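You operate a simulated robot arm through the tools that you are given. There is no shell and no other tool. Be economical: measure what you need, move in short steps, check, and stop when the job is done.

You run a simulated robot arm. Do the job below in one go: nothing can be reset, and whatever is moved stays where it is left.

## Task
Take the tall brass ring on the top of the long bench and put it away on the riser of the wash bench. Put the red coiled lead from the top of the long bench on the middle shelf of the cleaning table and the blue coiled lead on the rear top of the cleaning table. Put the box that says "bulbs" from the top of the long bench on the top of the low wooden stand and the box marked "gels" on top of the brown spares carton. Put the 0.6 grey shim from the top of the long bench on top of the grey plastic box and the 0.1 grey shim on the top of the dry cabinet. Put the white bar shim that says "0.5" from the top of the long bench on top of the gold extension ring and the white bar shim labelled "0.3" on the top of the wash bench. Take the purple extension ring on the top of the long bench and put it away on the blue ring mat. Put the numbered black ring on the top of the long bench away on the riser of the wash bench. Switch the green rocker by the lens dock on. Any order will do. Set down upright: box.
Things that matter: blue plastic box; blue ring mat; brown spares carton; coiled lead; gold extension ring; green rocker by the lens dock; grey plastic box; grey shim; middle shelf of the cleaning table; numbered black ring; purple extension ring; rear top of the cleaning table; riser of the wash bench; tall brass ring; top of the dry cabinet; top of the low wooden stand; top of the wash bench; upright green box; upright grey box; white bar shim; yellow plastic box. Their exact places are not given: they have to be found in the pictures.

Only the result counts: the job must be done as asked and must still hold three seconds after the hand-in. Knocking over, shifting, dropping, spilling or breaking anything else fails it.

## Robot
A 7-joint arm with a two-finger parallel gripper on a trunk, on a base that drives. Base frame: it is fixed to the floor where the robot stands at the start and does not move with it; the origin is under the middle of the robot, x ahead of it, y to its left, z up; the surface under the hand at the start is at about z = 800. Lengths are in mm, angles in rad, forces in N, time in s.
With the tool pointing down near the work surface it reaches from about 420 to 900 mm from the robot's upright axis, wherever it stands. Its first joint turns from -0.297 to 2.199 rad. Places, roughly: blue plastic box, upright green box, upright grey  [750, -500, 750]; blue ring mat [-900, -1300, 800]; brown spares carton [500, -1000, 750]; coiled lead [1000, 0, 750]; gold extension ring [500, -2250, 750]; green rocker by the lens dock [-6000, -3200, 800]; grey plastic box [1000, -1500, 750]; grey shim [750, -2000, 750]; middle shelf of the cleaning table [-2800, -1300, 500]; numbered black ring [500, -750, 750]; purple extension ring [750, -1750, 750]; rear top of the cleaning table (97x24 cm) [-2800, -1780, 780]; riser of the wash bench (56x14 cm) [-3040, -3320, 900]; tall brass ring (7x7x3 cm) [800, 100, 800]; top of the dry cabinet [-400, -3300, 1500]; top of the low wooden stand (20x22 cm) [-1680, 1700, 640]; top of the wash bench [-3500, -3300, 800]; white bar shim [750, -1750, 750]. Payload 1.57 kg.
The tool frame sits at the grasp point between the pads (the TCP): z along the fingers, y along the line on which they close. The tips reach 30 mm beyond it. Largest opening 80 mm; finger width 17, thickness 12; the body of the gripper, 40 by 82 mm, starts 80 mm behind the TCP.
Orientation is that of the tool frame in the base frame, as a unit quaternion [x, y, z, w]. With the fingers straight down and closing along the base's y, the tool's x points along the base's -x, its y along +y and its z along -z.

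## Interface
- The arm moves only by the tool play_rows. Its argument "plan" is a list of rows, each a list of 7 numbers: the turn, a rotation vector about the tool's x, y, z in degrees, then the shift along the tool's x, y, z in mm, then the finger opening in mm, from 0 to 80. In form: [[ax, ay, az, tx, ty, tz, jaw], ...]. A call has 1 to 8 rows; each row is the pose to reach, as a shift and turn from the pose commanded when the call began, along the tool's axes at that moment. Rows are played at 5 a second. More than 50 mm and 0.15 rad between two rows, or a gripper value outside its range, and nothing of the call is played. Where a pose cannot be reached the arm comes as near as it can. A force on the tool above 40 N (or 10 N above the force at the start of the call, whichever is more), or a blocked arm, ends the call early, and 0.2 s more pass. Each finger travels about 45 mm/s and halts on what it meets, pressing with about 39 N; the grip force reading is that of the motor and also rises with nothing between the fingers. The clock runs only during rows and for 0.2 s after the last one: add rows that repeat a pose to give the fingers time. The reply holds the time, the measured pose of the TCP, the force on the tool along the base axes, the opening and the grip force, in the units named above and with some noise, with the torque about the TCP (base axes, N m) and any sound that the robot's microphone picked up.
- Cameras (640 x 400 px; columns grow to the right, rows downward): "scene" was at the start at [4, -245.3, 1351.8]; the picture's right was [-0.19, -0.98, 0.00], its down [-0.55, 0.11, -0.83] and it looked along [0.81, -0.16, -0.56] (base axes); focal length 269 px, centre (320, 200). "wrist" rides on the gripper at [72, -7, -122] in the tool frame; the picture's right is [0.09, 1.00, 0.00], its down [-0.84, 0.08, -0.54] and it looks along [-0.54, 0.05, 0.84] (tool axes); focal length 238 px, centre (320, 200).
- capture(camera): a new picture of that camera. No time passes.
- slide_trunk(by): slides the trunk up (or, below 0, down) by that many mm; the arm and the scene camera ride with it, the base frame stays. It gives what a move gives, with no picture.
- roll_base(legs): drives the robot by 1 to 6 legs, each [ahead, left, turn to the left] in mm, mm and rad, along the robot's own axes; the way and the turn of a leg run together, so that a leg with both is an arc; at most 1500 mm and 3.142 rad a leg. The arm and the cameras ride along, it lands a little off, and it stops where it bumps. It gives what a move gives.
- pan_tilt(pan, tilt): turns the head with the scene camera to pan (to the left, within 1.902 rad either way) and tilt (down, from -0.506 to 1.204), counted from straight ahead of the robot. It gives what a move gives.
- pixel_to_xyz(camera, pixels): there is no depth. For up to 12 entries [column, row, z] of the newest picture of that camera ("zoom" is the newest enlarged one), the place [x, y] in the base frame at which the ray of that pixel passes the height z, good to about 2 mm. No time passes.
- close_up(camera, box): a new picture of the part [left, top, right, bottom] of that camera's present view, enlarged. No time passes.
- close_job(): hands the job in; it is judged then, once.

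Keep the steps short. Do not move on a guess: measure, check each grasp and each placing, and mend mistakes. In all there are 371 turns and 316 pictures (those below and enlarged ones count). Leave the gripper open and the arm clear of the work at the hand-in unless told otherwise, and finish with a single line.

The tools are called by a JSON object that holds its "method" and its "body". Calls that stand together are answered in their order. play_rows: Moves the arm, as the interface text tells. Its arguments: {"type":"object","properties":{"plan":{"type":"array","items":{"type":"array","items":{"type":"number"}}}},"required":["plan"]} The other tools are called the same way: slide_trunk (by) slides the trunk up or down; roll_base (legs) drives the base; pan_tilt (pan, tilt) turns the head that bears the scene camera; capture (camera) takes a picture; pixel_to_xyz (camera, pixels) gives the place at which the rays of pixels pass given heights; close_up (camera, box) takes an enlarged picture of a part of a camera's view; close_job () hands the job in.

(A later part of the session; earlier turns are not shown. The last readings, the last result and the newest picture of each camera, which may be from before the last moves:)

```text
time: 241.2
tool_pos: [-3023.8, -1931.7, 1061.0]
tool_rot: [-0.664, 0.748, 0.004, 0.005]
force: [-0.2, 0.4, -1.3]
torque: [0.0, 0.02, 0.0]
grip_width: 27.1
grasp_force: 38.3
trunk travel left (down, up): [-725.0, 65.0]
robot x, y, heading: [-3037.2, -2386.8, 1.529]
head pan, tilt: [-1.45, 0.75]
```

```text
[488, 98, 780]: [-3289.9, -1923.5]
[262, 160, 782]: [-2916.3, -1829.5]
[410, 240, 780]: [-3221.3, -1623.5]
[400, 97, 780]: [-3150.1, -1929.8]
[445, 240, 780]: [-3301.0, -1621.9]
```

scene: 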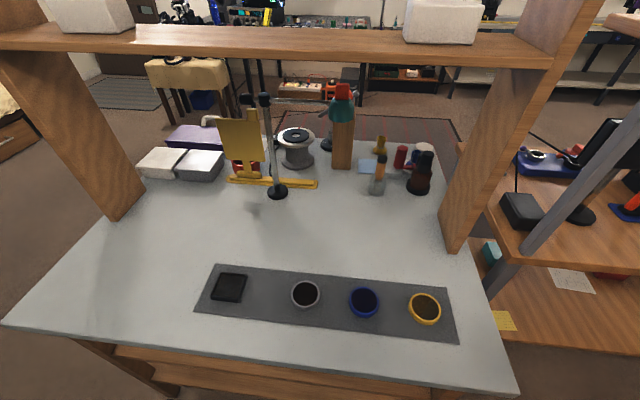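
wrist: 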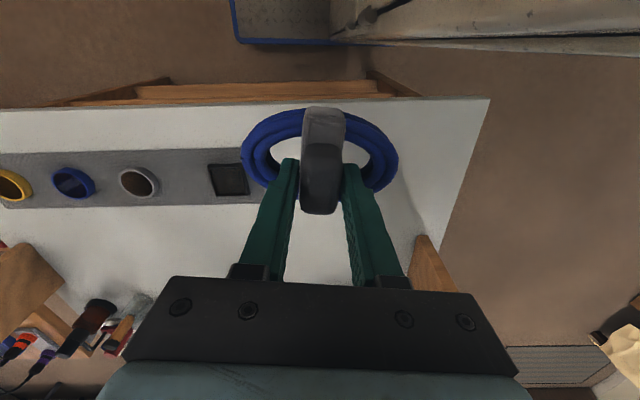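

Target (-3100,-1790) is free. Move over it and lower to ~900.

{"method": "play_rows", "body": {"plan": [[0, 0, 0, -26.4, 18.5, 25, 12], [0, 0, 0, -52.8, 37, 55, 12], [0, 0, 0, -79.2, 55.5, 90, 12], [0, 0, 0, -105.6, 74, 125, 12], [0, 0, 0, -132, 92.4, 160, 12]]}}

{"method": "capture", "body": {"camera": "wrist"}}

```text
time: 242.4
tool_pos: [-3099.6, -1790.9, 902.5]
tool_rot: [-0.663, 0.749, 0.004, 0.005]
force: [0.1, -0.7, -0.5]
torque: [0.01, -0.03, 0.02]
grip_width: 27.2
grasp_force: 38.0
trunk travel left (down, up): [-725.0, 65.0]
robot x, y, heading: [-3033.4, -2380.8, 1.528]
head pan, tilt: [-1.45, 0.75]
```

```text
219 pictures are left
```

wrist: 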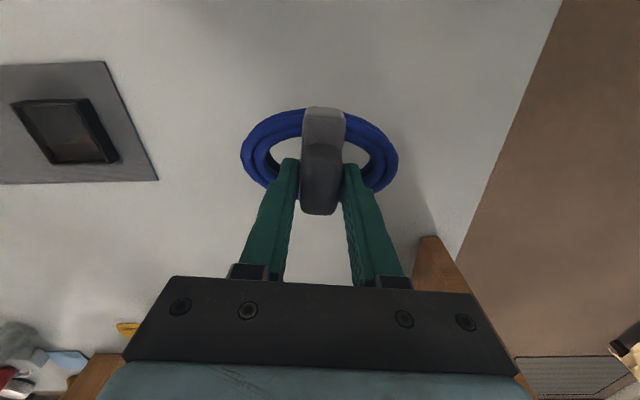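

Clear spot. Lower toward contact (expected TCP ≈ 834).

{"method": "play_rows", "body": {"plan": [[0, 0, 0, 0, 0, 30, 12], [0, 0, 0, 0, 0, 55, 12], [0, 0, 0, 0, 0, 60, 12], [0, 0, 0, 0, 0, 64, 12], [0, 0, 0, 0, 0, 67, 12], [0, 0, 0, 0, 0, 70, 12], [0, 0, 0, 0, 0, 73, 12], [0, 0, 0, 0, 0, 76, 12]]}}

```text
time: 243.9
tool_pos: [-3100.1, -1787.4, 835.6]
tool_rot: [-0.663, 0.748, 0.006, 0.006]
force: [3.8, -8.7, 28.7]
torque: [-0.75, -0.05, 0.04]
grip_width: 27.0
grasp_force: 37.2
trunk travel left (down, up): [-725.0, 65.0]
robot x, y, heading: [-3036.9, -2385.2, 1.527]
head pan, tilt: [-1.45, 0.75]
stopped in row 7: the force on the tool passed its limit at 48 N (the readings are from after the stop); the commanded pose is now the measured one
```

{"method": "play_rows", "body": {"plan": [[0, 0, 0, 0, 0, -1, 12], [0, 0, 0, 0, 0, -1, 30], [0, 0, 0, 0, 0, -1, 46], [0, 0, 0, 0, 0, -1, 46], [0, 0, 0, 0, 0, -40, 46], [0, 0, 0, 20, 0, -85, 46], [0, 0, 0, 60, 0, -105, 46]]}}

{"method": "capture", "body": {"camera": "wrist"}}

```text
time: 245.5
tool_pos: [-3109.9, -1847.3, 939.0]
tool_rot: [-0.663, 0.749, 0.005, 0.005]
force: [-0.5, 0.5, -0.8]
torque: [-0.03, -0.02, -0.01]
grip_width: 46.1
grasp_force: 0.0
trunk travel left (down, up): [-725.0, 65.0]
robot x, y, heading: [-3037.9, -2379.2, 1.529]
head pan, tilt: [-1.45, 0.75]
```

```text
218 pictures are left
```

wrist: 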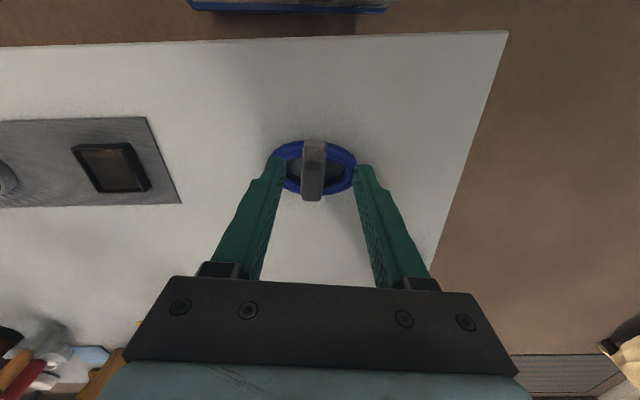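

Blue lead is on the rear top. While here I do the rocker: retract, turn to face west, and look at the wash bench and lens dock.

{"method": "play_rows", "body": {"plan": [[0, 0, 0, 30, -20, -40, 46], [0, 0, 0, 60, -40, -80, 46], [0, 0, 0, 60, -50, -120, 10]]}}

{"method": "roll_base", "body": {"legs": [[0, 0, 1.6]]}}

{"method": "pan_tilt", "body": {"pan": 0.25, "tilt": 0.4}}

{"method": "capture", "body": {"camera": "scene"}}

{"method": "capture", "body": {"camera": "wrist"}}

```text
refused: row 1 steps farther than a row can; nothing moved
```

```text
time: 249.8
tool_pos: [-3569.5, -2480.0, 937.9]
tool_rot: [0.999, -0.04, -0.008, -0.001]
force: [1.2, 0.1, 0.3]
torque: [0.04, 0.0, 0.0]
grip_width: 46.1
grasp_force: 0.0
trunk travel left (down, up): [-725.0, 65.0]
robot x, y, heading: [-3037.2, -2381.5, 3.141]
head pan, tilt: [-1.45, 0.75]
```

```text
time: 251.6
tool_pos: [-3569.7, -2479.4, 939.3]
tool_rot: [0.999, -0.04, -0.009, -0.001]
force: [-0.6, -0.6, -0.9]
torque: [0.0, -0.01, 0.03]
grip_width: 45.8
grasp_force: 0.0
trunk travel left (down, up): [-725.0, 65.0]
robot x, y, heading: [-3038.9, -2382.5, 3.141]
head pan, tilt: [0.25, 0.4]
```

```text
217 pictures are left
```

scene: 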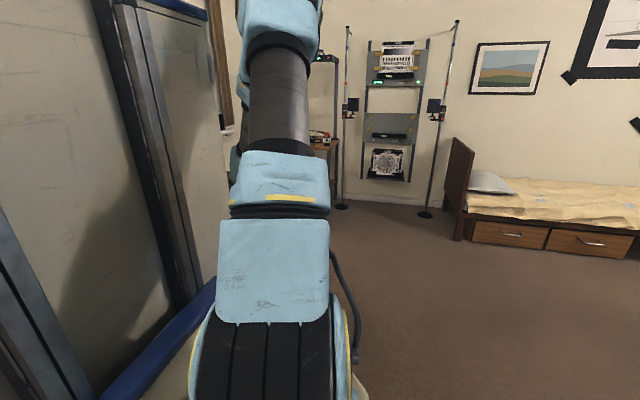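

```text
216 pictures are left
```

wrist: 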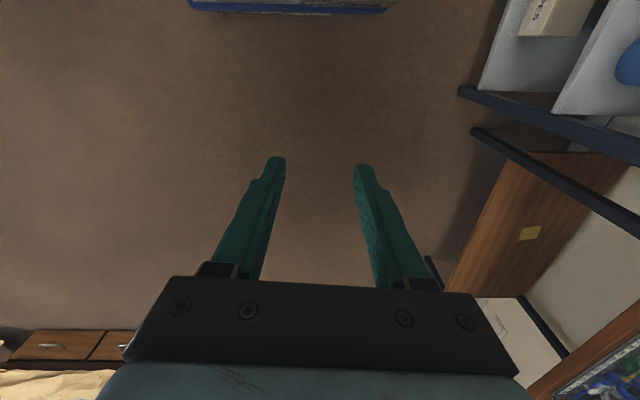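

I must keep each row step ≤50 mm. Raise the arm now, then drive west 1500.

{"method": "play_rows", "body": {"plan": [[0, 0, 0, 15, 0, -40, 20], [0, 0, 0, 30, 0, -80, 0], [0, 0, 0, 45, 0, -120, 0]]}}

{"method": "roll_base", "body": {"legs": [[1500, 0, 0]]}}

{"method": "pan_tilt", "body": {"pan": -0.2, "tilt": 0.3}}

{"method": "roll_base", "body": {"legs": [[0, 0, 0.75]]}}

{"method": "capture", "body": {"camera": "scene"}}

```text
time: 252.4
tool_pos: [-3533.9, -2475.4, 1054.1]
tool_rot: [0.999, -0.046, -0.002, -0.001]
force: [-0.1, -0.7, -0.5]
torque: [0.02, -0.03, -0.02]
grip_width: 0.1
grasp_force: 12.7
trunk travel left (down, up): [-725.0, 65.0]
robot x, y, heading: [-3036.2, -2382.5, 3.141]
head pan, tilt: [0.25, 0.4]
```

```text
time: 259.8
tool_pos: [-5025.8, -2501.8, 1057.2]
tool_rot: [0.999, -0.033, -0.004, 0.001]
force: [-0.2, 0.4, 0.5]
torque: [-0.02, -0.01, 0.01]
grip_width: 0.1
grasp_force: 21.2
trunk travel left (down, up): [-725.0, 65.0]
robot x, y, heading: [-4530.6, -2397.2, -3.118]
head pan, tilt: [0.25, 0.4]
```

```text
time: 260.7
tool_pos: [-5026.2, -2502.2, 1057.1]
tool_rot: [0.999, -0.037, -0.005, -0.002]
force: [-0.1, 0.0, 0.7]
torque: [0.02, -0.02, 0.0]
grip_width: 0.1
grasp_force: 21.3
trunk travel left (down, up): [-725.0, 65.0]
robot x, y, heading: [-4533.1, -2395.3, -3.114]
head pan, tilt: [-0.201, 0.3]
```

```text
time: 263.1
tool_pos: [-4816.6, -2815.1, 1058.3]
tool_rot: [0.941, 0.337, -0.005, 0.002]
force: [0.2, -0.2, 0.3]
torque: [0.02, -0.02, -0.04]
grip_width: 0.0
grasp_force: 21.4
trunk travel left (down, up): [-725.0, 65.0]
robot x, y, heading: [-4529.1, -2401.9, -2.357]
head pan, tilt: [-0.201, 0.3]
```

```text
215 pictures are left
```

scene: 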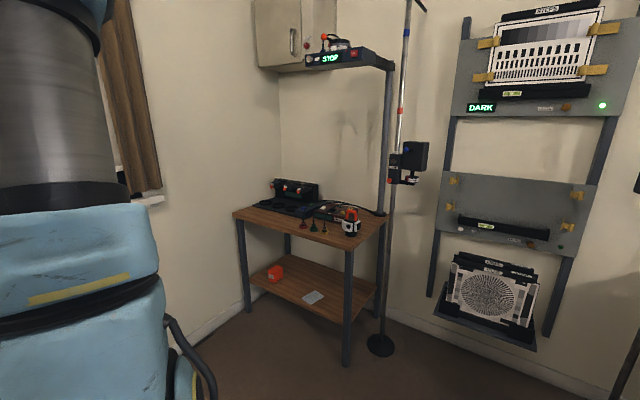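

The lens dock table is in the corner. Zoom in on it.

{"method": "close_up", "body": {"camera": "scene", "box": [220, 160, 400, 270]}}

{"method": "pixel_to_xyz", "body": {"camera": "scene", "pixels": [[233, 214, 780], [345, 248, 780], [384, 215, 780], [290, 195, 800], [350, 225, 820], [325, 215, 790]]}}

```text
3.56 times, centred on (310, 215) of scene
```

zoom: 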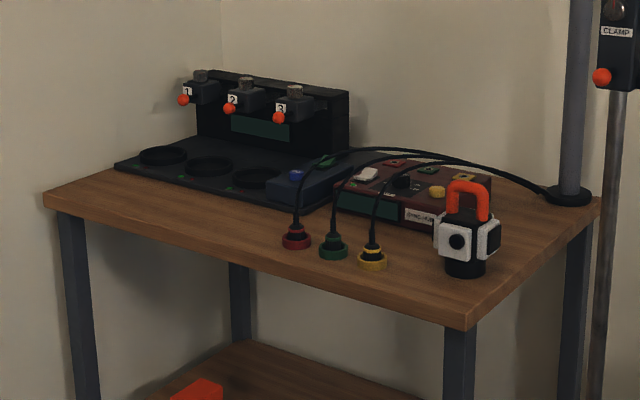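

```text
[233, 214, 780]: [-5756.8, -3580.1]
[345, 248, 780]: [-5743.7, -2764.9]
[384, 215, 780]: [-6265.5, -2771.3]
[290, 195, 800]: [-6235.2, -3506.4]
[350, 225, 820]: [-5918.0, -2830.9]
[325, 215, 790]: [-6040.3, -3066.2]
```

The green rocker sits on the small dark panel right of the dock (zoom ≈(325,162)). I turn to face west and drive to about (-5290,-3170).

{"method": "pixel_to_xyz", "body": {"camera": "zoom", "pixels": [[325, 162, 820], [325, 162, 840], [295, 175, 820], [270, 195, 790], [320, 205, 785], [350, 180, 800]]}}

{"method": "roll_base", "body": {"legs": [[0, 0, -0.784], [0, 770, 0], [700, 0, 0]]}}

{"method": "capture", "body": {"camera": "wrist"}}

```text
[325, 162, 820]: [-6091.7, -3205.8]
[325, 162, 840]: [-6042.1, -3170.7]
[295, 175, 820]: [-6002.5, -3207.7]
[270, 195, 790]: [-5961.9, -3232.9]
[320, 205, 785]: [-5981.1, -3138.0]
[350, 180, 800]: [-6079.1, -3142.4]
```

```text
time: 267.8
tool_pos: [-5039.1, -2916.3, 1056.7]
tool_rot: [0.998, -0.055, -0.007, -0.002]
force: [0.2, 1.5, 0.0]
torque: [0.03, 0.01, 0.0]
grip_width: 0.2
grasp_force: 21.3
trunk travel left (down, up): [-725.0, 65.0]
robot x, y, heading: [-4539.9, -2827.6, -3.14]
head pan, tilt: [-0.201, 0.3]
stopped in leg 2: the robot was blocked; the commanded pose is now the measured one
```

```text
213 pictures are left
```

wrist: 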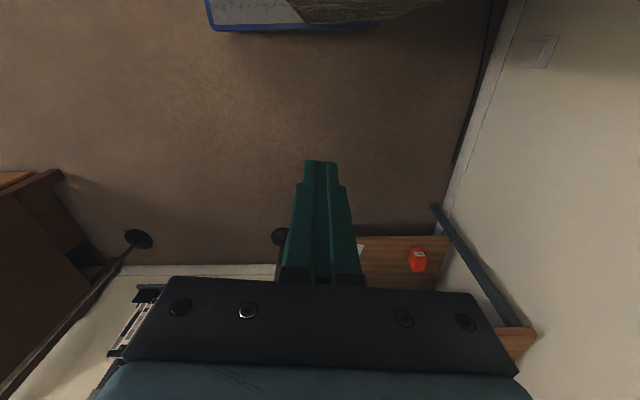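

Blocked on the left by furniture; go ahead 450 first, then left.

{"method": "roll_base", "body": {"legs": [[0, -60, 0], [450, 0, 0], [0, 400, 0]]}}

{"method": "capture", "body": {"camera": "wrist"}}

```text
time: 272.3
tool_pos: [-5472.7, -2997.7, 1059.3]
tool_rot: [1.0, -0.007, -0.008, -0.003]
force: [0.0, 0.3, 0.3]
torque: [0.02, -0.01, 0.01]
grip_width: 0.1
grasp_force: 21.3
trunk travel left (down, up): [-725.0, 65.0]
robot x, y, heading: [-4986.1, -2859.9, -3.043]
head pan, tilt: [-0.201, 0.3]
stopped in leg 3: the robot was blocked; the commanded pose is now the measured one
```

```text
212 pictures are left
```

wrist: 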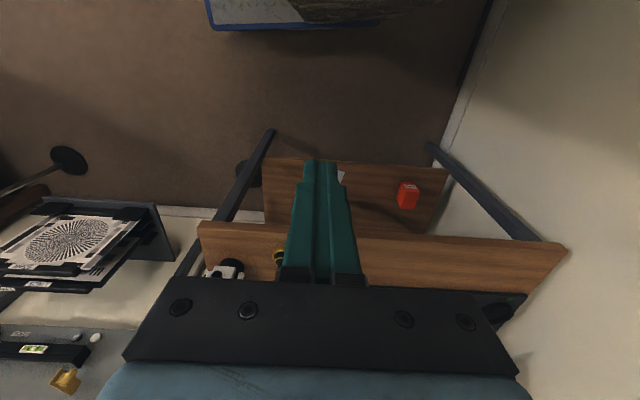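

{"method": "pixel_to_xyz", "body": {"camera": "wrist", "pixels": [[440, 205, 0], [480, 60, 0], [567, 245, 780], [198, 222, 780], [437, 145, 780], [270, 130, 780], [320, 22, 300], [215, 30, 300]]}}

{"method": "pan_tilt", "body": {"pan": 0.6, "tilt": 0.9}}

{"method": "capture", "body": {"camera": "scene"}}

```text
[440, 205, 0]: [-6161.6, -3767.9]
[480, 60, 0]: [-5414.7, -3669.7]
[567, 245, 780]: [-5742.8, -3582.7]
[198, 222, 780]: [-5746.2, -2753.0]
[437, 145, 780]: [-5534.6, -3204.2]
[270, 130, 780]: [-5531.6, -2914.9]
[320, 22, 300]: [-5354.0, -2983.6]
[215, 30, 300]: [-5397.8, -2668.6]
```

```text
time: 273.4
tool_pos: [-5473.0, -2997.3, 1058.0]
tool_rot: [1.0, -0.005, -0.008, -0.002]
force: [0.5, -0.4, 0.5]
torque: [-0.01, 0.03, 0.02]
grip_width: 0.0
grasp_force: 20.8
trunk travel left (down, up): [-725.0, 65.0]
robot x, y, heading: [-4984.2, -2859.7, -3.043]
head pan, tilt: [0.6, 0.901]
```

```text
211 pictures are left
```

scene: 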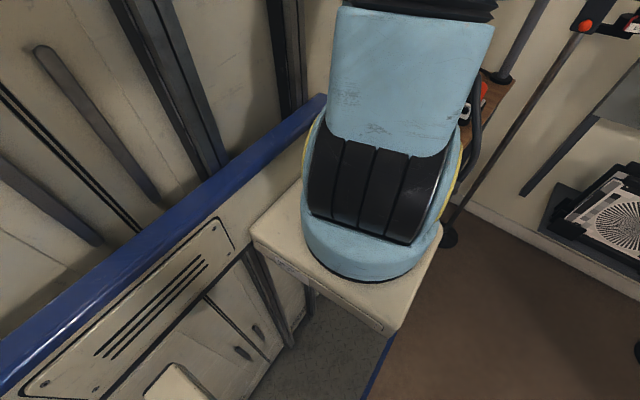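

Something south-east of me blocks. I straighten, go further west to x≈-5320, then try left again.

{"method": "roll_base", "body": {"legs": [[0, -60, -0.098], [325, 0, 0], [0, 330, 0]]}}

{"method": "capture", "body": {"camera": "wrist"}}

```text
time: 277.9
tool_pos: [-5803.0, -3236.5, 1058.5]
tool_rot: [0.999, -0.051, -0.007, -0.002]
force: [0.4, 0.4, -0.6]
torque: [0.03, 0.01, 0.02]
grip_width: 0.2
grasp_force: 21.9
trunk travel left (down, up): [-725.0, 65.0]
robot x, y, heading: [-5308.2, -3145.9, -3.131]
head pan, tilt: [0.6, 0.901]
```

```text
210 pictures are left
```

wrist: 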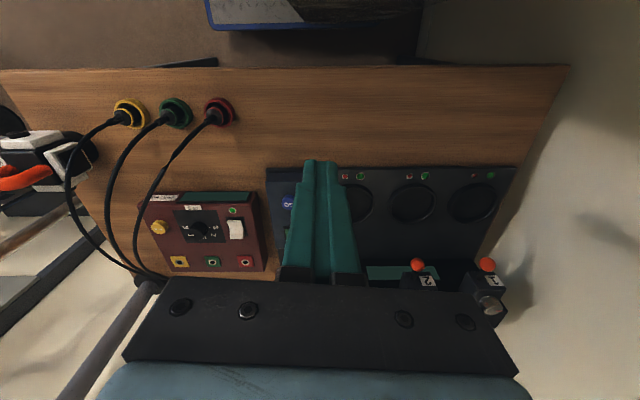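

I'm in front of the dock. The fingers hide the rocker; I move the hand aside.

{"method": "play_rows", "body": {"plan": [[0, 0, 0, 0, 45, 0, 0], [0, 0, 0, 0, 90, 0, 0]]}}

{"method": "close_up", "body": {"camera": "wrist", "box": [60, 120, 380, 320]}}

```text
time: 278.5
tool_pos: [-5819.2, -3321.9, 1055.6]
tool_rot: [0.998, -0.057, -0.004, -0.001]
force: [0.9, -0.3, -0.4]
torque: [-0.02, 0.02, 0.0]
grip_width: 0.1
grasp_force: 21.0
trunk travel left (down, up): [-725.0, 65.0]
robot x, y, heading: [-5304.4, -3142.0, -3.132]
head pan, tilt: [0.6, 0.901]
```

```text
2.00 times, centred on (220, 220) of wrist
```

zoom: 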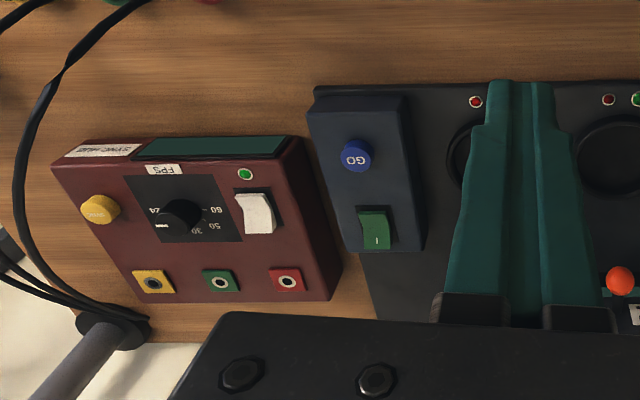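

{"method": "close_up", "body": {"camera": "wrist", "box": [215, 205, 275, 255]}}

{"method": "pixel_to_xyz", "body": {"camera": "wrist", "pixels": [[247, 235, 830], [247, 241, 830], [247, 228, 830], [239, 197, 830], [247, 235, 810]]}}

```text
8.00 times, centred on (245, 230) of wrist
```

zoom: 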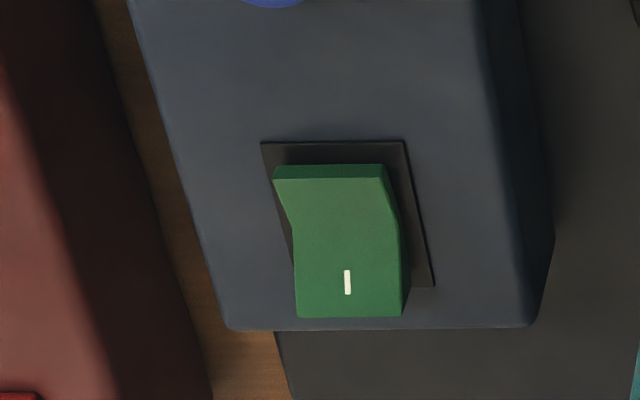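

```text
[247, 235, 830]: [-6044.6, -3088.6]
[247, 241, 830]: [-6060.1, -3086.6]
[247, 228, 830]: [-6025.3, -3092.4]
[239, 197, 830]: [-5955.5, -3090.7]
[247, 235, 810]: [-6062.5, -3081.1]
```

The "I" end (far side) stands raised, so the rocker is OFF; pressing the far "I" end turns it on. I measure with the enlarged picture.

{"method": "pixel_to_xyz", "body": {"camera": "zoom", "pixels": [[347, 282, 840], [347, 310, 840], [340, 180, 840], [347, 282, 830], [347, 282, 850], [402, 142, 830], [433, 287, 830], [262, 142, 830]]}}

```text
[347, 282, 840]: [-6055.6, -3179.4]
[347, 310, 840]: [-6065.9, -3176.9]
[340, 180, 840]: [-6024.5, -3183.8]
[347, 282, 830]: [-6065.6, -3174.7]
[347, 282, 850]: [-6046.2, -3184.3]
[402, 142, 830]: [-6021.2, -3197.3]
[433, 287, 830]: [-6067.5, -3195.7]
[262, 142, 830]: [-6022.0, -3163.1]
```

I move above the "I" end (-6056,-3179) at z≈960, fingers closed.

{"method": "play_rows", "body": {"plan": [[0, 0, -1, -36, -16.4, 8, 0], [0, 0, -2, -72, -32.8, 18, 0], [0, 0, -3, -108, -49.2, 30, 0], [0, 0, -4, -144, -65.6, 42, 0], [0, 0, -5, -180, -82, 55, 0], [0, 0, -6, -216, -98.5, 75, 0], [0, 0, -6.5, -251, -115, 95, 0]]}}

{"method": "capture", "body": {"camera": "wrist"}}

```text
time: 280.1
tool_pos: [-6052.3, -3185.6, 971.9]
tool_rot: [1.0, 0.006, -0.008, -0.003]
force: [-0.2, -0.2, 0.5]
torque: [0.01, 0.04, 0.02]
grip_width: 0.1
grasp_force: 21.3
trunk travel left (down, up): [-725.0, 65.0]
robot x, y, heading: [-5304.5, -3140.3, -3.131]
head pan, tilt: [0.6, 0.901]
```

```text
207 pictures are left
```

wrist: 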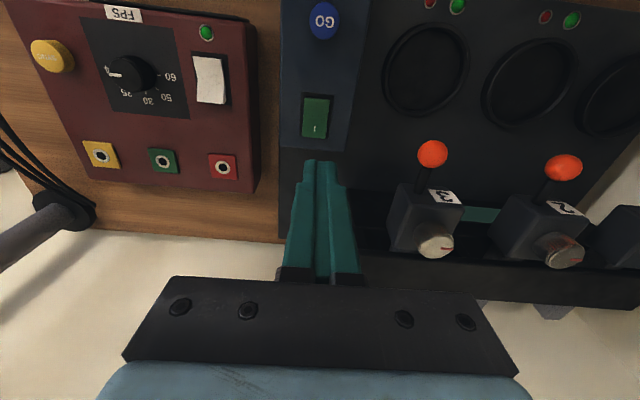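

{"method": "close_up", "body": {"camera": "wrist", "box": [270, 70, 370, 150]}}

{"method": "pixel_to_xyz", "body": {"camera": "zoom", "pixels": [[320, 200, 840], [280, 240, 835]]}}

{"method": "pixel_to_xyz", "body": {"camera": "wrist", "pixels": [[390, 240, 900], [390, 240, 940], [432, 155, 920], [318, 130, 840], [315, 118, 840]]}}

```text
5.00 times, centred on (320, 110) of wrist
```

zoom: 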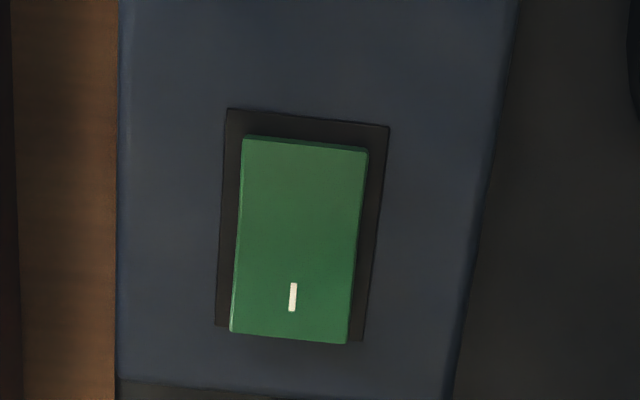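

```text
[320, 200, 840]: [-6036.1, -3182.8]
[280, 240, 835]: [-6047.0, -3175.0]
```

```text
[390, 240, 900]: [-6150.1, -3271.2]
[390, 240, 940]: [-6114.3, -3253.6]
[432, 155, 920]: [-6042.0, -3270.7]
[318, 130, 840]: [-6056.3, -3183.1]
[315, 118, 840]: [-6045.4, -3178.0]
```

Press point (-6058,-3179). Descend and press.

{"method": "play_rows", "body": {"plan": [[0, 0, 0, -6, -6.6, 20, 0], [0, 0, 0, -6, -6.6, 60, 0], [0, 0, 0, -6, -6.6, 85, 0], [0, 0, 0, -6, -6.6, 92, 0], [0, 0, 0, -6, -6.6, 96, 0], [0, 0, 0, -6, -6.6, 99, 0], [0, 0, 0, -6, -6.6, 102, 0]]}}

{"method": "capture", "body": {"camera": "wrist"}}

```text
time: 281.7
tool_pos: [-6058.1, -3179.0, 866.7]
tool_rot: [1.0, 0.006, -0.008, -0.004]
force: [0.3, 0.3, -0.6]
torque: [0.03, 0.0, 0.0]
grip_width: 0.0
grasp_force: 20.7
trunk travel left (down, up): [-725.0, 65.0]
robot x, y, heading: [-5304.0, -3143.8, -3.131]
head pan, tilt: [0.6, 0.901]
```

```text
205 pictures are left
```

wrist: 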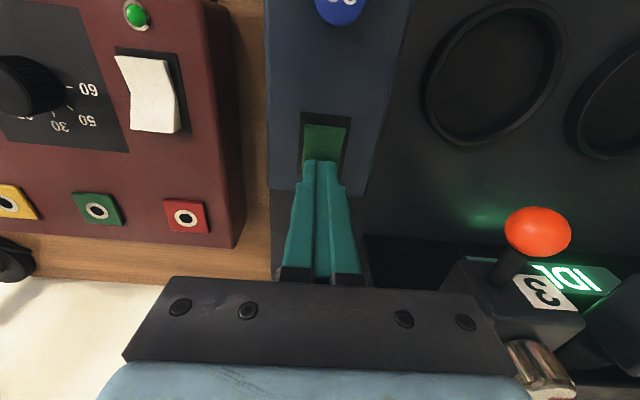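

{"method": "play_rows", "body": {"plan": [[0, 0, 0, 0, 0, 2, 0], [0, 0, 0, 0, 0, 4, 0], [0, 0, 0, 0, 0, 6, 0], [0, 0, 0, 0, 0, 8, 0], [0, 0, 0, 0, 0, 10, 0], [0, 0, 0, 0, 0, 12, 0]]}}

```text
time: 282.6
tool_pos: [-6058.3, -3178.6, 866.1]
tool_rot: [1.0, 0.004, -0.01, -0.003]
force: [15.4, 3.6, 24.7]
torque: [0.13, -0.26, 0.04]
grip_width: 0.0
grasp_force: 21.2
trunk travel left (down, up): [-725.0, 65.0]
robot x, y, heading: [-5304.3, -3144.6, -3.129]
head pan, tilt: [0.6, 0.901]
stopped in row 4: the force on the tool passed its limit at 43 N (the readings are from after the stop); the commanded pose is now the measured one
```

Pressed with >40 N. I rise and check the rocker.

{"method": "play_rows", "body": {"plan": [[0, 0, 0, 0, 0, -20, 0], [0, 0, 0, 0, 0, -60, 0], [0, 0, 0, 0, 0, -105, 0]]}}

{"method": "close_up", "body": {"camera": "wrist", "box": [240, 30, 500, 190]}}

```text
time: 283.4
tool_pos: [-6058.1, -3178.8, 967.9]
tool_rot: [1.0, 0.006, -0.009, -0.003]
force: [0.2, 0.5, -0.4]
torque: [-0.01, -0.01, -0.02]
grip_width: 0.0
grasp_force: 21.8
trunk travel left (down, up): [-725.0, 65.0]
robot x, y, heading: [-5302.5, -3143.7, -3.132]
head pan, tilt: [0.6, 0.901]
```

```text
2.46 times, centred on (370, 110) of wrist
```

zoom: 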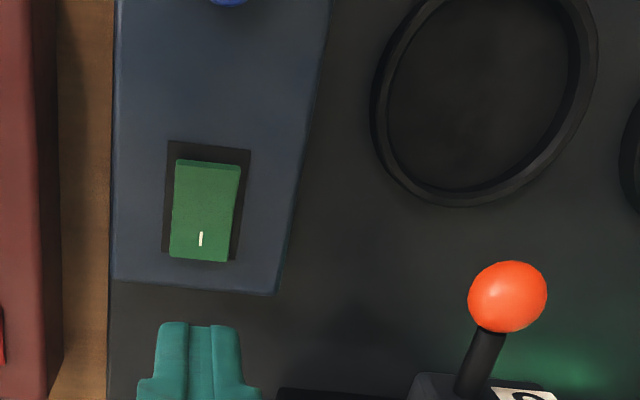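

{"method": "close_up", "body": {"camera": "wrist", "box": [270, 70, 370, 150]}}

{"method": "capture", "body": {"camera": "wrist"}}

```text
5.00 times, centred on (320, 110) of wrist
```

zoom: 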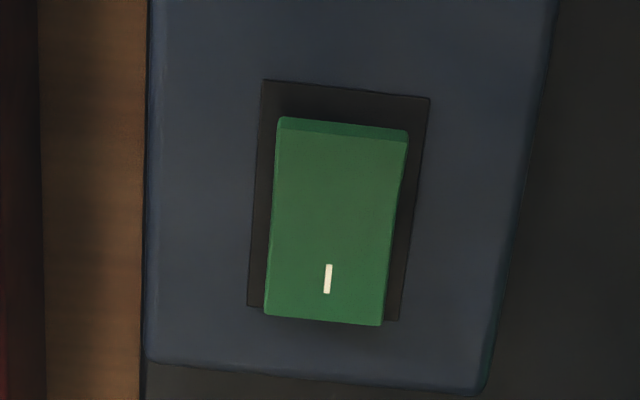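

```text
202 pictures are left
```

wrist: 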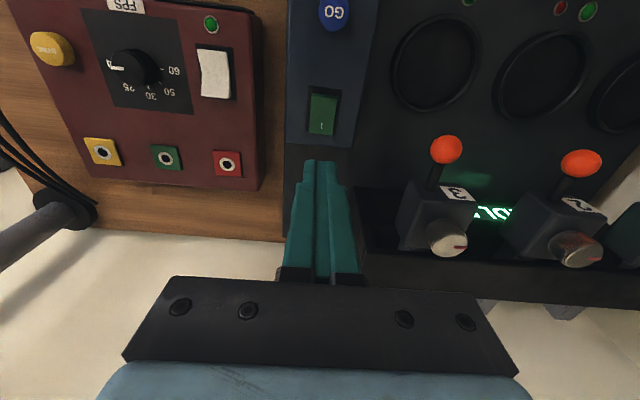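

The dock display now reads IDLE and the rocker's I end is down: ON. I retract and head back along the corridor.

{"method": "play_rows", "body": {"plan": [[0, 0, 0, 40, 0, -20, 0], [0, 0, 0, 85, 0, -40, 0], [0, 0, 0, 130, 0, -60, 0], [0, 0, 0, 175, 0, -80, 0], [0, 0, 0, 220, 0, -90, 40], [0, 0, 0, 265, 0, -90, 80]]}}

{"method": "roll_base", "body": {"legs": [[0, -750, 0], [-1500, 0, 0], [-800, 0, 0]]}}

```text
time: 284.8
tool_pos: [-5789.8, -3177.2, 1052.0]
tool_rot: [1.0, 0.005, -0.01, -0.003]
force: [-0.4, 0.6, -0.6]
torque: [0.0, -0.01, -0.04]
grip_width: 48.2
grasp_force: 0.1
trunk travel left (down, up): [-725.0, 65.0]
robot x, y, heading: [-5306.3, -3143.1, -3.135]
head pan, tilt: [0.6, 0.901]
```

```text
time: 299.8
tool_pos: [-3504.7, -2329.3, 1051.7]
tool_rot: [0.999, 0.035, -0.009, -0.003]
force: [0.0, -0.5, 0.1]
torque: [0.0, 0.03, 0.02]
grip_width: 79.9
grasp_force: 0.1
trunk travel left (down, up): [-725.0, 65.0]
robot x, y, heading: [-3021.4, -2267.6, -3.07]
head pan, tilt: [0.6, 0.901]
```

{"method": "roll_base", "body": {"legs": [[0, 130, -0.07], [-1450, 0, 0], [-1430, 0, 0]]}}

```text
time: 314.3
tool_pos: [-691.3, -2426.1, 1051.6]
tool_rot: [1.0, 0.015, -0.01, -0.003]
force: [0.0, -0.2, 0.1]
torque: [0.0, 0.01, -0.01]
grip_width: 80.1
grasp_force: 0.1
trunk travel left (down, up): [-725.0, 65.0]
robot x, y, heading: [-204.4, -2380.1, -3.118]
head pan, tilt: [0.6, 0.901]
```

Next: the 0.1 grey shim for the dry cabinet (close by). Turn back to face the bench and approach.

{"method": "roll_base", "body": {"legs": [[0, 0, -1.57], [0, 0, -1.595], [220, 300, 0]]}}

{"method": "capture", "body": {"camera": "wrist"}}

```text
time: 324.3
tool_pos: [487.7, -2040.4, 1052.6]
tool_rot: [-0.013, 1.0, -0.003, 0.009]
force: [0.8, -0.7, -0.1]
torque: [-0.03, 0.02, 0.01]
grip_width: 80.0
grasp_force: 0.0
trunk travel left (down, up): [-725.0, 65.0]
robot x, y, heading: [7.9, -2084.0, 0.026]
head pan, tilt: [0.6, 0.901]
```

```text
201 pictures are left
```

wrist: 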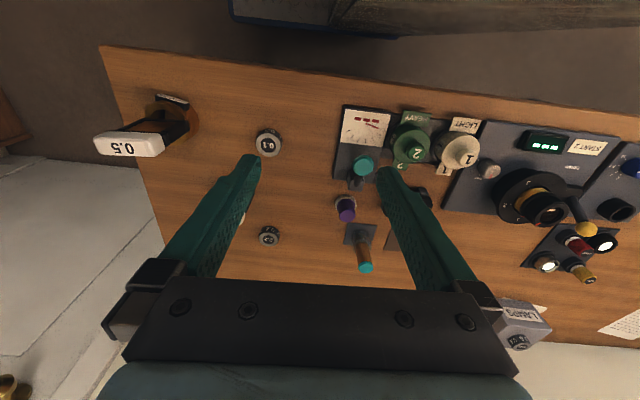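

{"method": "pixel_to_xyz", "body": {"camera": "wrist", "pixels": [[269, 147, 816], [255, 146, 816], [283, 147, 816]]}}

```text
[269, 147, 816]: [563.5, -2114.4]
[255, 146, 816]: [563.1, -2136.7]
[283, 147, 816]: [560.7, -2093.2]
```

{"method": "play_rows", "body": {"plan": [[0, 1, 0, -18, -19, 28, 80], [0, 1, 0, -36, -38, 56, 80], [0, 1, 0, -54, -58, 84, 80], [0, 1, 0, -73, -77, 112, 80]]}}

{"method": "close_up", "body": {"camera": "wrist", "box": [270, 80, 380, 160]}}

{"method": "pixel_to_xyz", "body": {"camera": "zoom", "pixels": [[320, 200, 816]]}}

```text
time: 325.3
tool_pos: [563.4, -2115.3, 942.6]
tool_rot: [-0.013, 1.0, -0.003, 0.0]
force: [0.0, -0.4, 0.2]
torque: [0.02, -0.02, -0.02]
grip_width: 80.1
grasp_force: 0.1
trunk travel left (down, up): [-725.0, 65.0]
robot x, y, heading: [3.3, -2081.6, 0.021]
head pan, tilt: [0.6, 0.901]
```

```text
5.00 times, centred on (325, 120) of wrist
```

zoom: 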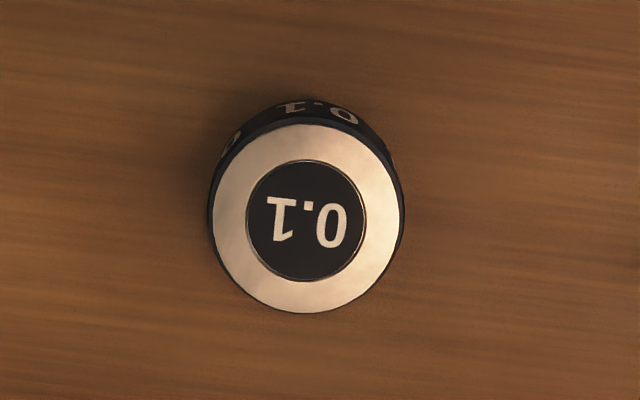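

```text
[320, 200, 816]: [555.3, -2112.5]
```

Centre ≈(559.5,-2115.5). Down and close.

{"method": "play_rows", "body": {"plan": [[0, 0, 0, 4, 0, 40, 80], [0, 0, 0, 4, 0, 80, 80], [0, 0, 0, 4, 0, 102, 80], [0, 0, 0, 4, 0, 109, 70], [0, 0, 0, 4, 0, 109, 45], [0, 0, 0, 4, 0, 109, 25], [0, 0, 0, 4, 0, 109, 25], [0, 0, 0, 4, 0, 109, 25]]}}

{"method": "play_rows", "body": {"plan": [[0, 0, 0, 0, 0, -30, 25], [0, 0, 0, 0, 0, -75, 25], [0, 0, 0, 0, 0, -120, 25], [0, 0, 0, 0, 0, -165, 25], [0, 0, 0, 0, 0, -210, 25], [0, 0, 0, 0, 0, -255, 25]]}}

```text
time: 327.1
tool_pos: [560.2, -2117.6, 833.7]
tool_rot: [-0.012, 1.0, -0.004, 0.001]
force: [0.5, 0.1, -0.8]
torque: [0.01, -0.01, 0.01]
grip_width: 39.4
grasp_force: 32.5
trunk travel left (down, up): [-725.0, 65.0]
robot x, y, heading: [-0.3, -2080.4, 0.028]
head pan, tilt: [0.6, 0.901]
```

```text
time: 328.5
tool_pos: [563.0, -2113.1, 1086.9]
tool_rot: [-0.015, 1.0, -0.004, 0.0]
force: [0.7, 0.1, -0.2]
torque: [0.02, 0.03, 0.01]
grip_width: 38.9
grasp_force: 39.0
trunk travel left (down, up): [-725.0, 65.0]
robot x, y, heading: [5.8, -2084.3, 0.025]
head pan, tilt: [0.6, 0.901]
```

Held. I raise the trunk fully and test how high the arm can go with the tool down.

{"method": "slide_trunk", "body": {"by": 65}}

{"method": "play_rows", "body": {"plan": [[0, 0, 0, 5, 0, -48, 25], [0, 0, 0, 10, 0, -96, 25], [0, 0, 0, 15, 0, -144, 25], [0, 0, 0, 20, 0, -192, 25], [0, 0, 0, 25, 0, -240, 25], [0, 0, 0, 30, 0, -288, 25], [0, 0, 0, 35, 0, -336, 25], [0, 0, 0, 40, 0, -384, 25]]}}

```text
time: 329.5
tool_pos: [563.5, -2114.1, 1152.1]
tool_rot: [-0.014, 1.0, -0.004, 0.001]
force: [-0.6, -0.5, -0.6]
torque: [0.04, -0.03, 0.01]
grip_width: 39.1
grasp_force: 39.3
trunk travel left (down, up): [-790.0, 0.0]
robot x, y, heading: [4.2, -2081.7, 0.028]
head pan, tilt: [0.6, 0.901]
```

```text
time: 331.3
tool_pos: [522.7, -2111.3, 1539.1]
tool_rot: [-0.014, 1.0, -0.004, 0.001]
force: [0.2, 0.3, -0.5]
torque: [-0.02, -0.01, -0.02]
grip_width: 39.0
grasp_force: 38.8
trunk travel left (down, up): [-790.0, 0.0]
robot x, y, heading: [6.8, -2080.0, 0.028]
head pan, tilt: [0.6, 0.901]
```

The arm goes up well. A bit more, then drive to the dry cabinet.

{"method": "play_rows", "body": {"plan": [[0, 0, 0, 0, 0, -45, 25], [0, 0, 0, 0, 0, -85, 25]]}}

{"method": "roll_base", "body": {"legs": [[-400, 0, 0], [0, -330, 0], [0, 0, -1.6]]}}

{"method": "pan_tilt", "body": {"pan": 0.0, "tilt": 0.2}}

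{"method": "capture", "body": {"camera": "scene"}}

{"method": "capture", "body": {"camera": "wrist"}}

```text
time: 331.9
tool_pos: [523.7, -2120.1, 1579.0]
tool_rot: [-0.013, 1.0, -0.002, 0.003]
force: [-0.3, -0.6, -0.2]
torque: [0.09, 0.01, -0.04]
grip_width: 38.9
grasp_force: 38.9
out of reach, approached as far as the arm can: row 1, 2
trunk travel left (down, up): [-790.0, 0.0]
robot x, y, heading: [5.6, -2084.0, 0.021]
head pan, tilt: [0.6, 0.901]
```

```text
time: 333.8
tool_pos: [293.0, -2147.0, 1577.6]
tool_rot: [0.004, 1.0, -0.004, 0.003]
force: [-0.2, -0.2, -0.4]
torque: [0.0, 0.02, 0.0]
grip_width: 39.2
grasp_force: 39.2
trunk travel left (down, up): [-790.0, 0.0]
robot x, y, heading: [-224.5, -2092.0, -0.005]
head pan, tilt: [0.6, 0.901]
stopped in leg 1: the robot was blocked; the commanded pose is now the measured one
```

```text
time: 334.9
tool_pos: [292.3, -2147.2, 1578.4]
tool_rot: [0.003, 1.0, -0.003, 0.002]
force: [-0.1, -0.8, -0.8]
torque: [0.02, -0.02, 0.03]
grip_width: 39.2
grasp_force: 39.0
trunk travel left (down, up): [-790.0, 0.0]
robot x, y, heading: [-228.0, -2095.6, -0.004]
head pan, tilt: [0.0, 0.201]
```

```text
199 pictures are left
```

scene: 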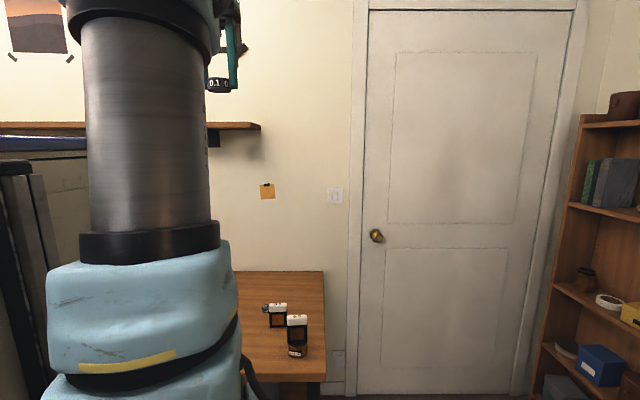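

```text
198 pictures are left
```

wrist: 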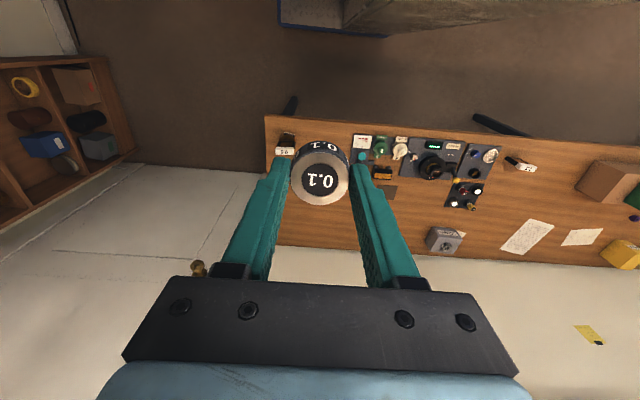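

I bumped gently at the mat table's side. I move south first, then back, then turn to face the cabinet.

{"method": "roll_base", "body": {"legs": [[30, -340, 0], [-150, 0, 0], [0, 0, -1.57]]}}

{"method": "pan_tilt", "body": {"pan": 0.0, "tilt": 0.2}}

{"method": "capture", "body": {"camera": "scene"}}

{"method": "capture", "body": {"camera": "wrist"}}

```text
time: 341.9
tool_pos: [-399.0, -2955.9, 1578.5]
tool_rot: [0.71, 0.704, -0.004, 0.0]
force: [1.3, 1.0, -0.5]
torque: [0.0, 0.02, 0.01]
grip_width: 39.1
grasp_force: 38.7
trunk travel left (down, up): [-790.0, 0.0]
robot x, y, heading: [-344.3, -2438.1, -1.575]
head pan, tilt: [0.0, 0.201]
```

```text
time: 342.5
tool_pos: [-398.7, -2955.7, 1578.9]
tool_rot: [0.71, 0.704, -0.004, 0.001]
force: [0.6, 0.1, 0.7]
torque: [-0.02, 0.01, 0.0]
grip_width: 39.1
grasp_force: 39.0
trunk travel left (down, up): [-790.0, 0.0]
robot x, y, heading: [-346.1, -2438.3, -1.576]
head pan, tilt: [0.0, 0.201]
```

```text
197 pictures are left
```

scene: 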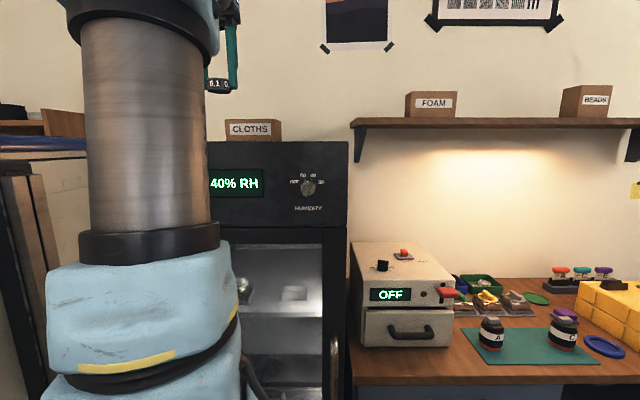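

```text
196 pictures are left
```

wrist: 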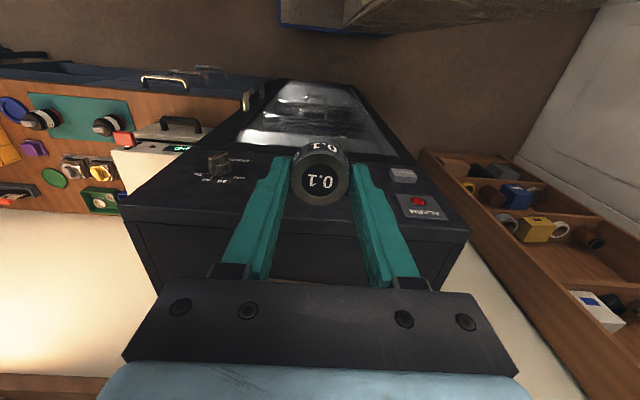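

{"method": "pixel_to_xyz", "body": {"camera": "wrist", "pixels": [[122, 206, 1500], [470, 233, 1500], [185, 290, 1500], [440, 280, 1500], [122, 206, 1520], [470, 233, 1520]]}}

{"method": "pixel_to_xyz", "body": {"camera": "scene", "pixels": [[348, 142, 1500], [225, 140, 1500], [282, 138, 1500], [282, 120, 1560], [225, 120, 1560]]}}

```text
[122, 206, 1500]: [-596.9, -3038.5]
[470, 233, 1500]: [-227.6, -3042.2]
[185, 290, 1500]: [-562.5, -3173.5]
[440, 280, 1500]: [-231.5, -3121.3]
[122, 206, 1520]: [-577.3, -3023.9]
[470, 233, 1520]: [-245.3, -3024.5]
```

```text
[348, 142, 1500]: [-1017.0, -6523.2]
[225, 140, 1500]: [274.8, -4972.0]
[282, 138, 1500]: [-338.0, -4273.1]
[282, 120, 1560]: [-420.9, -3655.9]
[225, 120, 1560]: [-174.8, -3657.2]
```

Cabinet front edge y≈-3035, x from -597 to -228. I drive 125 mm ahead so the shim is above the front part of the top.

{"method": "roll_base", "body": {"legs": [[125, 0, 0]]}}

{"method": "capture", "body": {"camera": "wrist"}}

```text
time: 343.7
tool_pos: [-397.8, -3078.8, 1577.9]
tool_rot: [0.71, 0.704, -0.004, 0.0]
force: [0.2, 0.8, -0.6]
torque: [-0.07, 0.0, 0.0]
grip_width: 39.0
grasp_force: 38.6
trunk travel left (down, up): [-790.0, 0.0]
robot x, y, heading: [-345.7, -2561.8, -1.578]
head pan, tilt: [0.0, 0.201]
```

```text
195 pictures are left
```

wrist: 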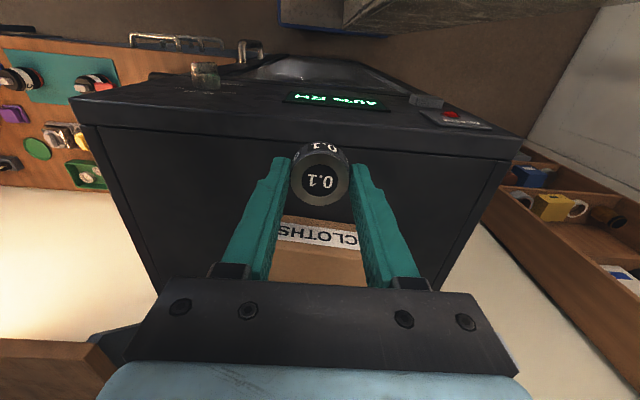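

{"method": "pixel_to_xyz", "body": {"camera": "wrist", "pixels": [[320, 143, 1500], [75, 98, 1500], [520, 140, 1500], [320, 215, 1500], [320, 215, 1540], [160, 290, 1500], [440, 290, 1500]]}}

```text
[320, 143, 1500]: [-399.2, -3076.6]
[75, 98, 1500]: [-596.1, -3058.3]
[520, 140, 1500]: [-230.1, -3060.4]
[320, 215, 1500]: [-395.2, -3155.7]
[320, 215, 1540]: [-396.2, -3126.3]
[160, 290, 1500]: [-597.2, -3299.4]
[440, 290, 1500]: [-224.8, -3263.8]
```

Front edge ≈ y -3068 (top ≈ z 1462), CLOTHS box from y≈-3185. I place at y≈-3120: move 41 ahead, lower and feel.

{"method": "play_rows", "body": {"plan": [[0, 0, 0, -20, 0, 5, 25], [0, 0, 0, -41, 0, 10, 25], [0, 0, 0, -41, 0, 30, 25], [0, 0, 0, -41, 0, 38, 25], [0, 0, 0, -41, 0, 42, 25], [0, 0, 0, -41, 0, 46, 25], [0, 0, 0, -41, 0, 50, 25], [0, 0, 0, -41, 0, 54, 25]]}}

{"method": "capture", "body": {"camera": "wrist"}}

```text
time: 345.5
tool_pos: [-401.1, -3120.6, 1524.6]
tool_rot: [0.71, 0.704, -0.004, -0.001]
force: [-0.3, -0.7, -1.0]
torque: [0.0, -0.02, 0.01]
grip_width: 39.0
grasp_force: 39.2
trunk travel left (down, up): [-790.0, 0.0]
robot x, y, heading: [-346.1, -2562.5, -1.574]
head pan, tilt: [0.0, 0.201]
```

```text
194 pictures are left
```

wrist: 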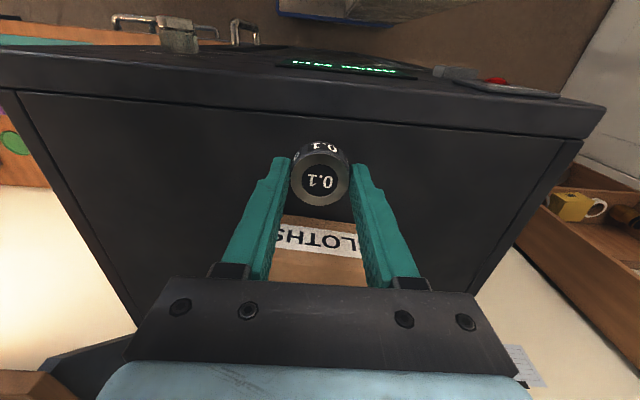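

{"method": "pixel_to_xyz", "body": {"camera": "wrist", "pixels": [[300, 213, 1462], [300, 213, 1480], [240, 110, 1462], [600, 135, 1462], [350, 258, 1520]]}}

{"method": "play_rows", "body": {"plan": [[0, 0, 0, 0, 0, 5, 25], [0, 0, 0, 0, 0, 10, 25], [0, 0, 0, 0, 0, 14, 25], [0, 0, 0, 0, 0, 18, 25], [0, 0, 0, 0, 0, 22, 25], [0, 0, 0, 0, 0, 26, 25], [0, 0, 0, 0, 0, 30, 25], [0, 0, 0, 0, 0, 34, 25]]}}

```text
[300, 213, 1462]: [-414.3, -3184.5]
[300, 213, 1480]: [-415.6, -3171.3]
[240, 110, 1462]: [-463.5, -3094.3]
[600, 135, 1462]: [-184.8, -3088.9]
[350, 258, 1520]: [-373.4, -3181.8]
```

```text
time: 347.3
tool_pos: [-400.7, -3121.6, 1494.3]
tool_rot: [0.71, 0.704, -0.007, 0.004]
force: [0.1, -9.4, 38.3]
torque: [0.05, -0.18, -0.04]
grip_width: 38.9
grasp_force: 39.1
trunk travel left (down, up): [-790.0, 0.0]
robot x, y, heading: [-343.7, -2559.0, -1.571]
head pan, tilt: [0.0, 0.201]
```

Contact at 1494. Ease, open, and rise.

{"method": "play_rows", "body": {"plan": [[0, 0, 0, 0, 0, -4, 25], [0, 0, 0, 0, 0, -4, 45], [0, 0, 0, 0, 0, -4, 60], [0, 0, 0, 0, 0, -4, 60], [0, 0, 0, 0, 0, -30, 60], [0, 0, 0, 0, 0, -65, 60]]}}

{"method": "capture", "body": {"camera": "wrist"}}

```text
time: 348.7
tool_pos: [-399.2, -3120.1, 1555.1]
tool_rot: [0.709, 0.705, -0.003, -0.001]
force: [0.4, -0.1, 0.4]
torque: [0.03, 0.03, 0.0]
grip_width: 60.1
grasp_force: 0.1
trunk travel left (down, up): [-790.0, 0.0]
robot x, y, heading: [-351.0, -2561.2, -1.574]
head pan, tilt: [0.0, 0.201]
```

```text
193 pictures are left
```

wrist: 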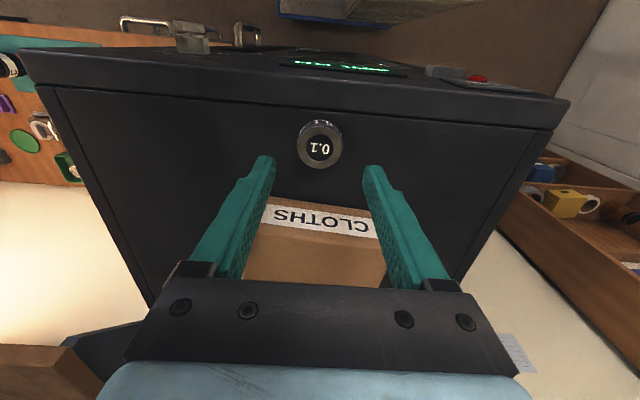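

0.1 sits on the dry cabinet. I back off, turn to the bench, and go to the 0.3 bar shim.

{"method": "roll_base", "body": {"legs": [[-140, 0, 0], [0, 0, 1.575], [335, 0, 0], [0, 1030, 0]]}}

{"method": "slide_trunk", "body": {"by": -65}}

{"method": "play_rows", "body": {"plan": [[0, 0, 0, 0, 0, 49, 80], [0, 0, 0, 0, 0, 98, 80], [0, 0, 0, 0, 0, 147, 80], [0, 0, 0, 0, 0, 196, 80], [0, 0, 0, 0, 0, 245, 80], [0, 0, 0, 0, 0, 294, 80], [0, 0, 0, 0, 0, 343, 80], [0, 0, 0, 0, 0, 390, 80]]}}

{"method": "capture", "body": {"camera": "wrist"}}

```text
time: 360.6
tool_pos: [512.9, -1407.7, 1554.5]
tool_rot: [-0.028, 1.0, -0.003, 0.002]
force: [-0.2, 0.5, 0.6]
torque: [0.0, 0.01, -0.03]
grip_width: 60.2
grasp_force: 0.0
trunk travel left (down, up): [-790.0, 0.0]
robot x, y, heading: [-46.4, -1384.2, 0.054]
head pan, tilt: [0.0, 0.201]
```

```text
time: 361.7
tool_pos: [513.2, -1406.8, 1489.1]
tool_rot: [-0.029, 1.0, -0.003, 0.004]
force: [0.6, -0.3, 0.6]
torque: [0.01, 0.03, -0.02]
grip_width: 60.2
grasp_force: 0.0
trunk travel left (down, up): [-725.0, 65.0]
robot x, y, heading: [-47.8, -1387.0, 0.062]
head pan, tilt: [0.0, 0.201]
```

```text
time: 363.5
tool_pos: [512.3, -1411.6, 1099.9]
tool_rot: [-0.028, 1.0, -0.003, 0.003]
force: [-1.1, -0.1, 0.1]
torque: [-0.02, -0.05, -0.01]
grip_width: 80.2
grasp_force: 0.1
trunk travel left (down, up): [-725.0, 65.0]
robot x, y, heading: [-48.8, -1385.7, 0.055]
head pan, tilt: [0.0, 0.201]
```

```text
192 pictures are left
```

wrist: 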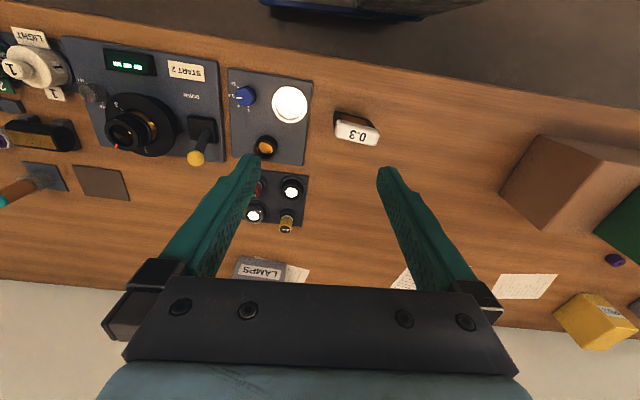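

{"method": "close_up", "body": {"camera": "wrist", "box": [310, 90, 410, 160]}}

{"method": "pixel_to_xyz", "body": {"camera": "zoom", "pixels": [[200, 200, 882], [320, 200, 882], [440, 200, 882], [320, 260, 882]]}}

```text
5.71 times, centred on (360, 125) of wrist
```

zoom: 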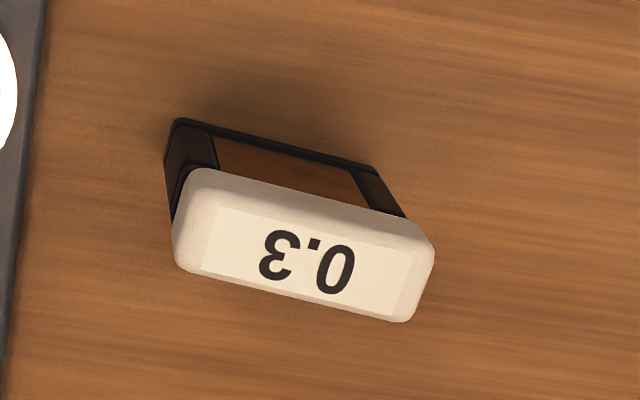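

```text
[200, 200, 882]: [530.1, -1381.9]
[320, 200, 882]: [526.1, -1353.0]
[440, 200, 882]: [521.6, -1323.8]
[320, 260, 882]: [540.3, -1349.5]
```

{"method": "pixel_to_xyz", "body": {"camera": "zoom", "pixels": [[195, 168, 882], [176, 262, 882], [407, 322, 882], [435, 242, 882], [305, 247, 882]]}}

```text
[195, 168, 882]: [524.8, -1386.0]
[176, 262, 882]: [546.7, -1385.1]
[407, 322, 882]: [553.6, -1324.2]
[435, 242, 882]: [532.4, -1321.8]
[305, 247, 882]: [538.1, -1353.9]
```

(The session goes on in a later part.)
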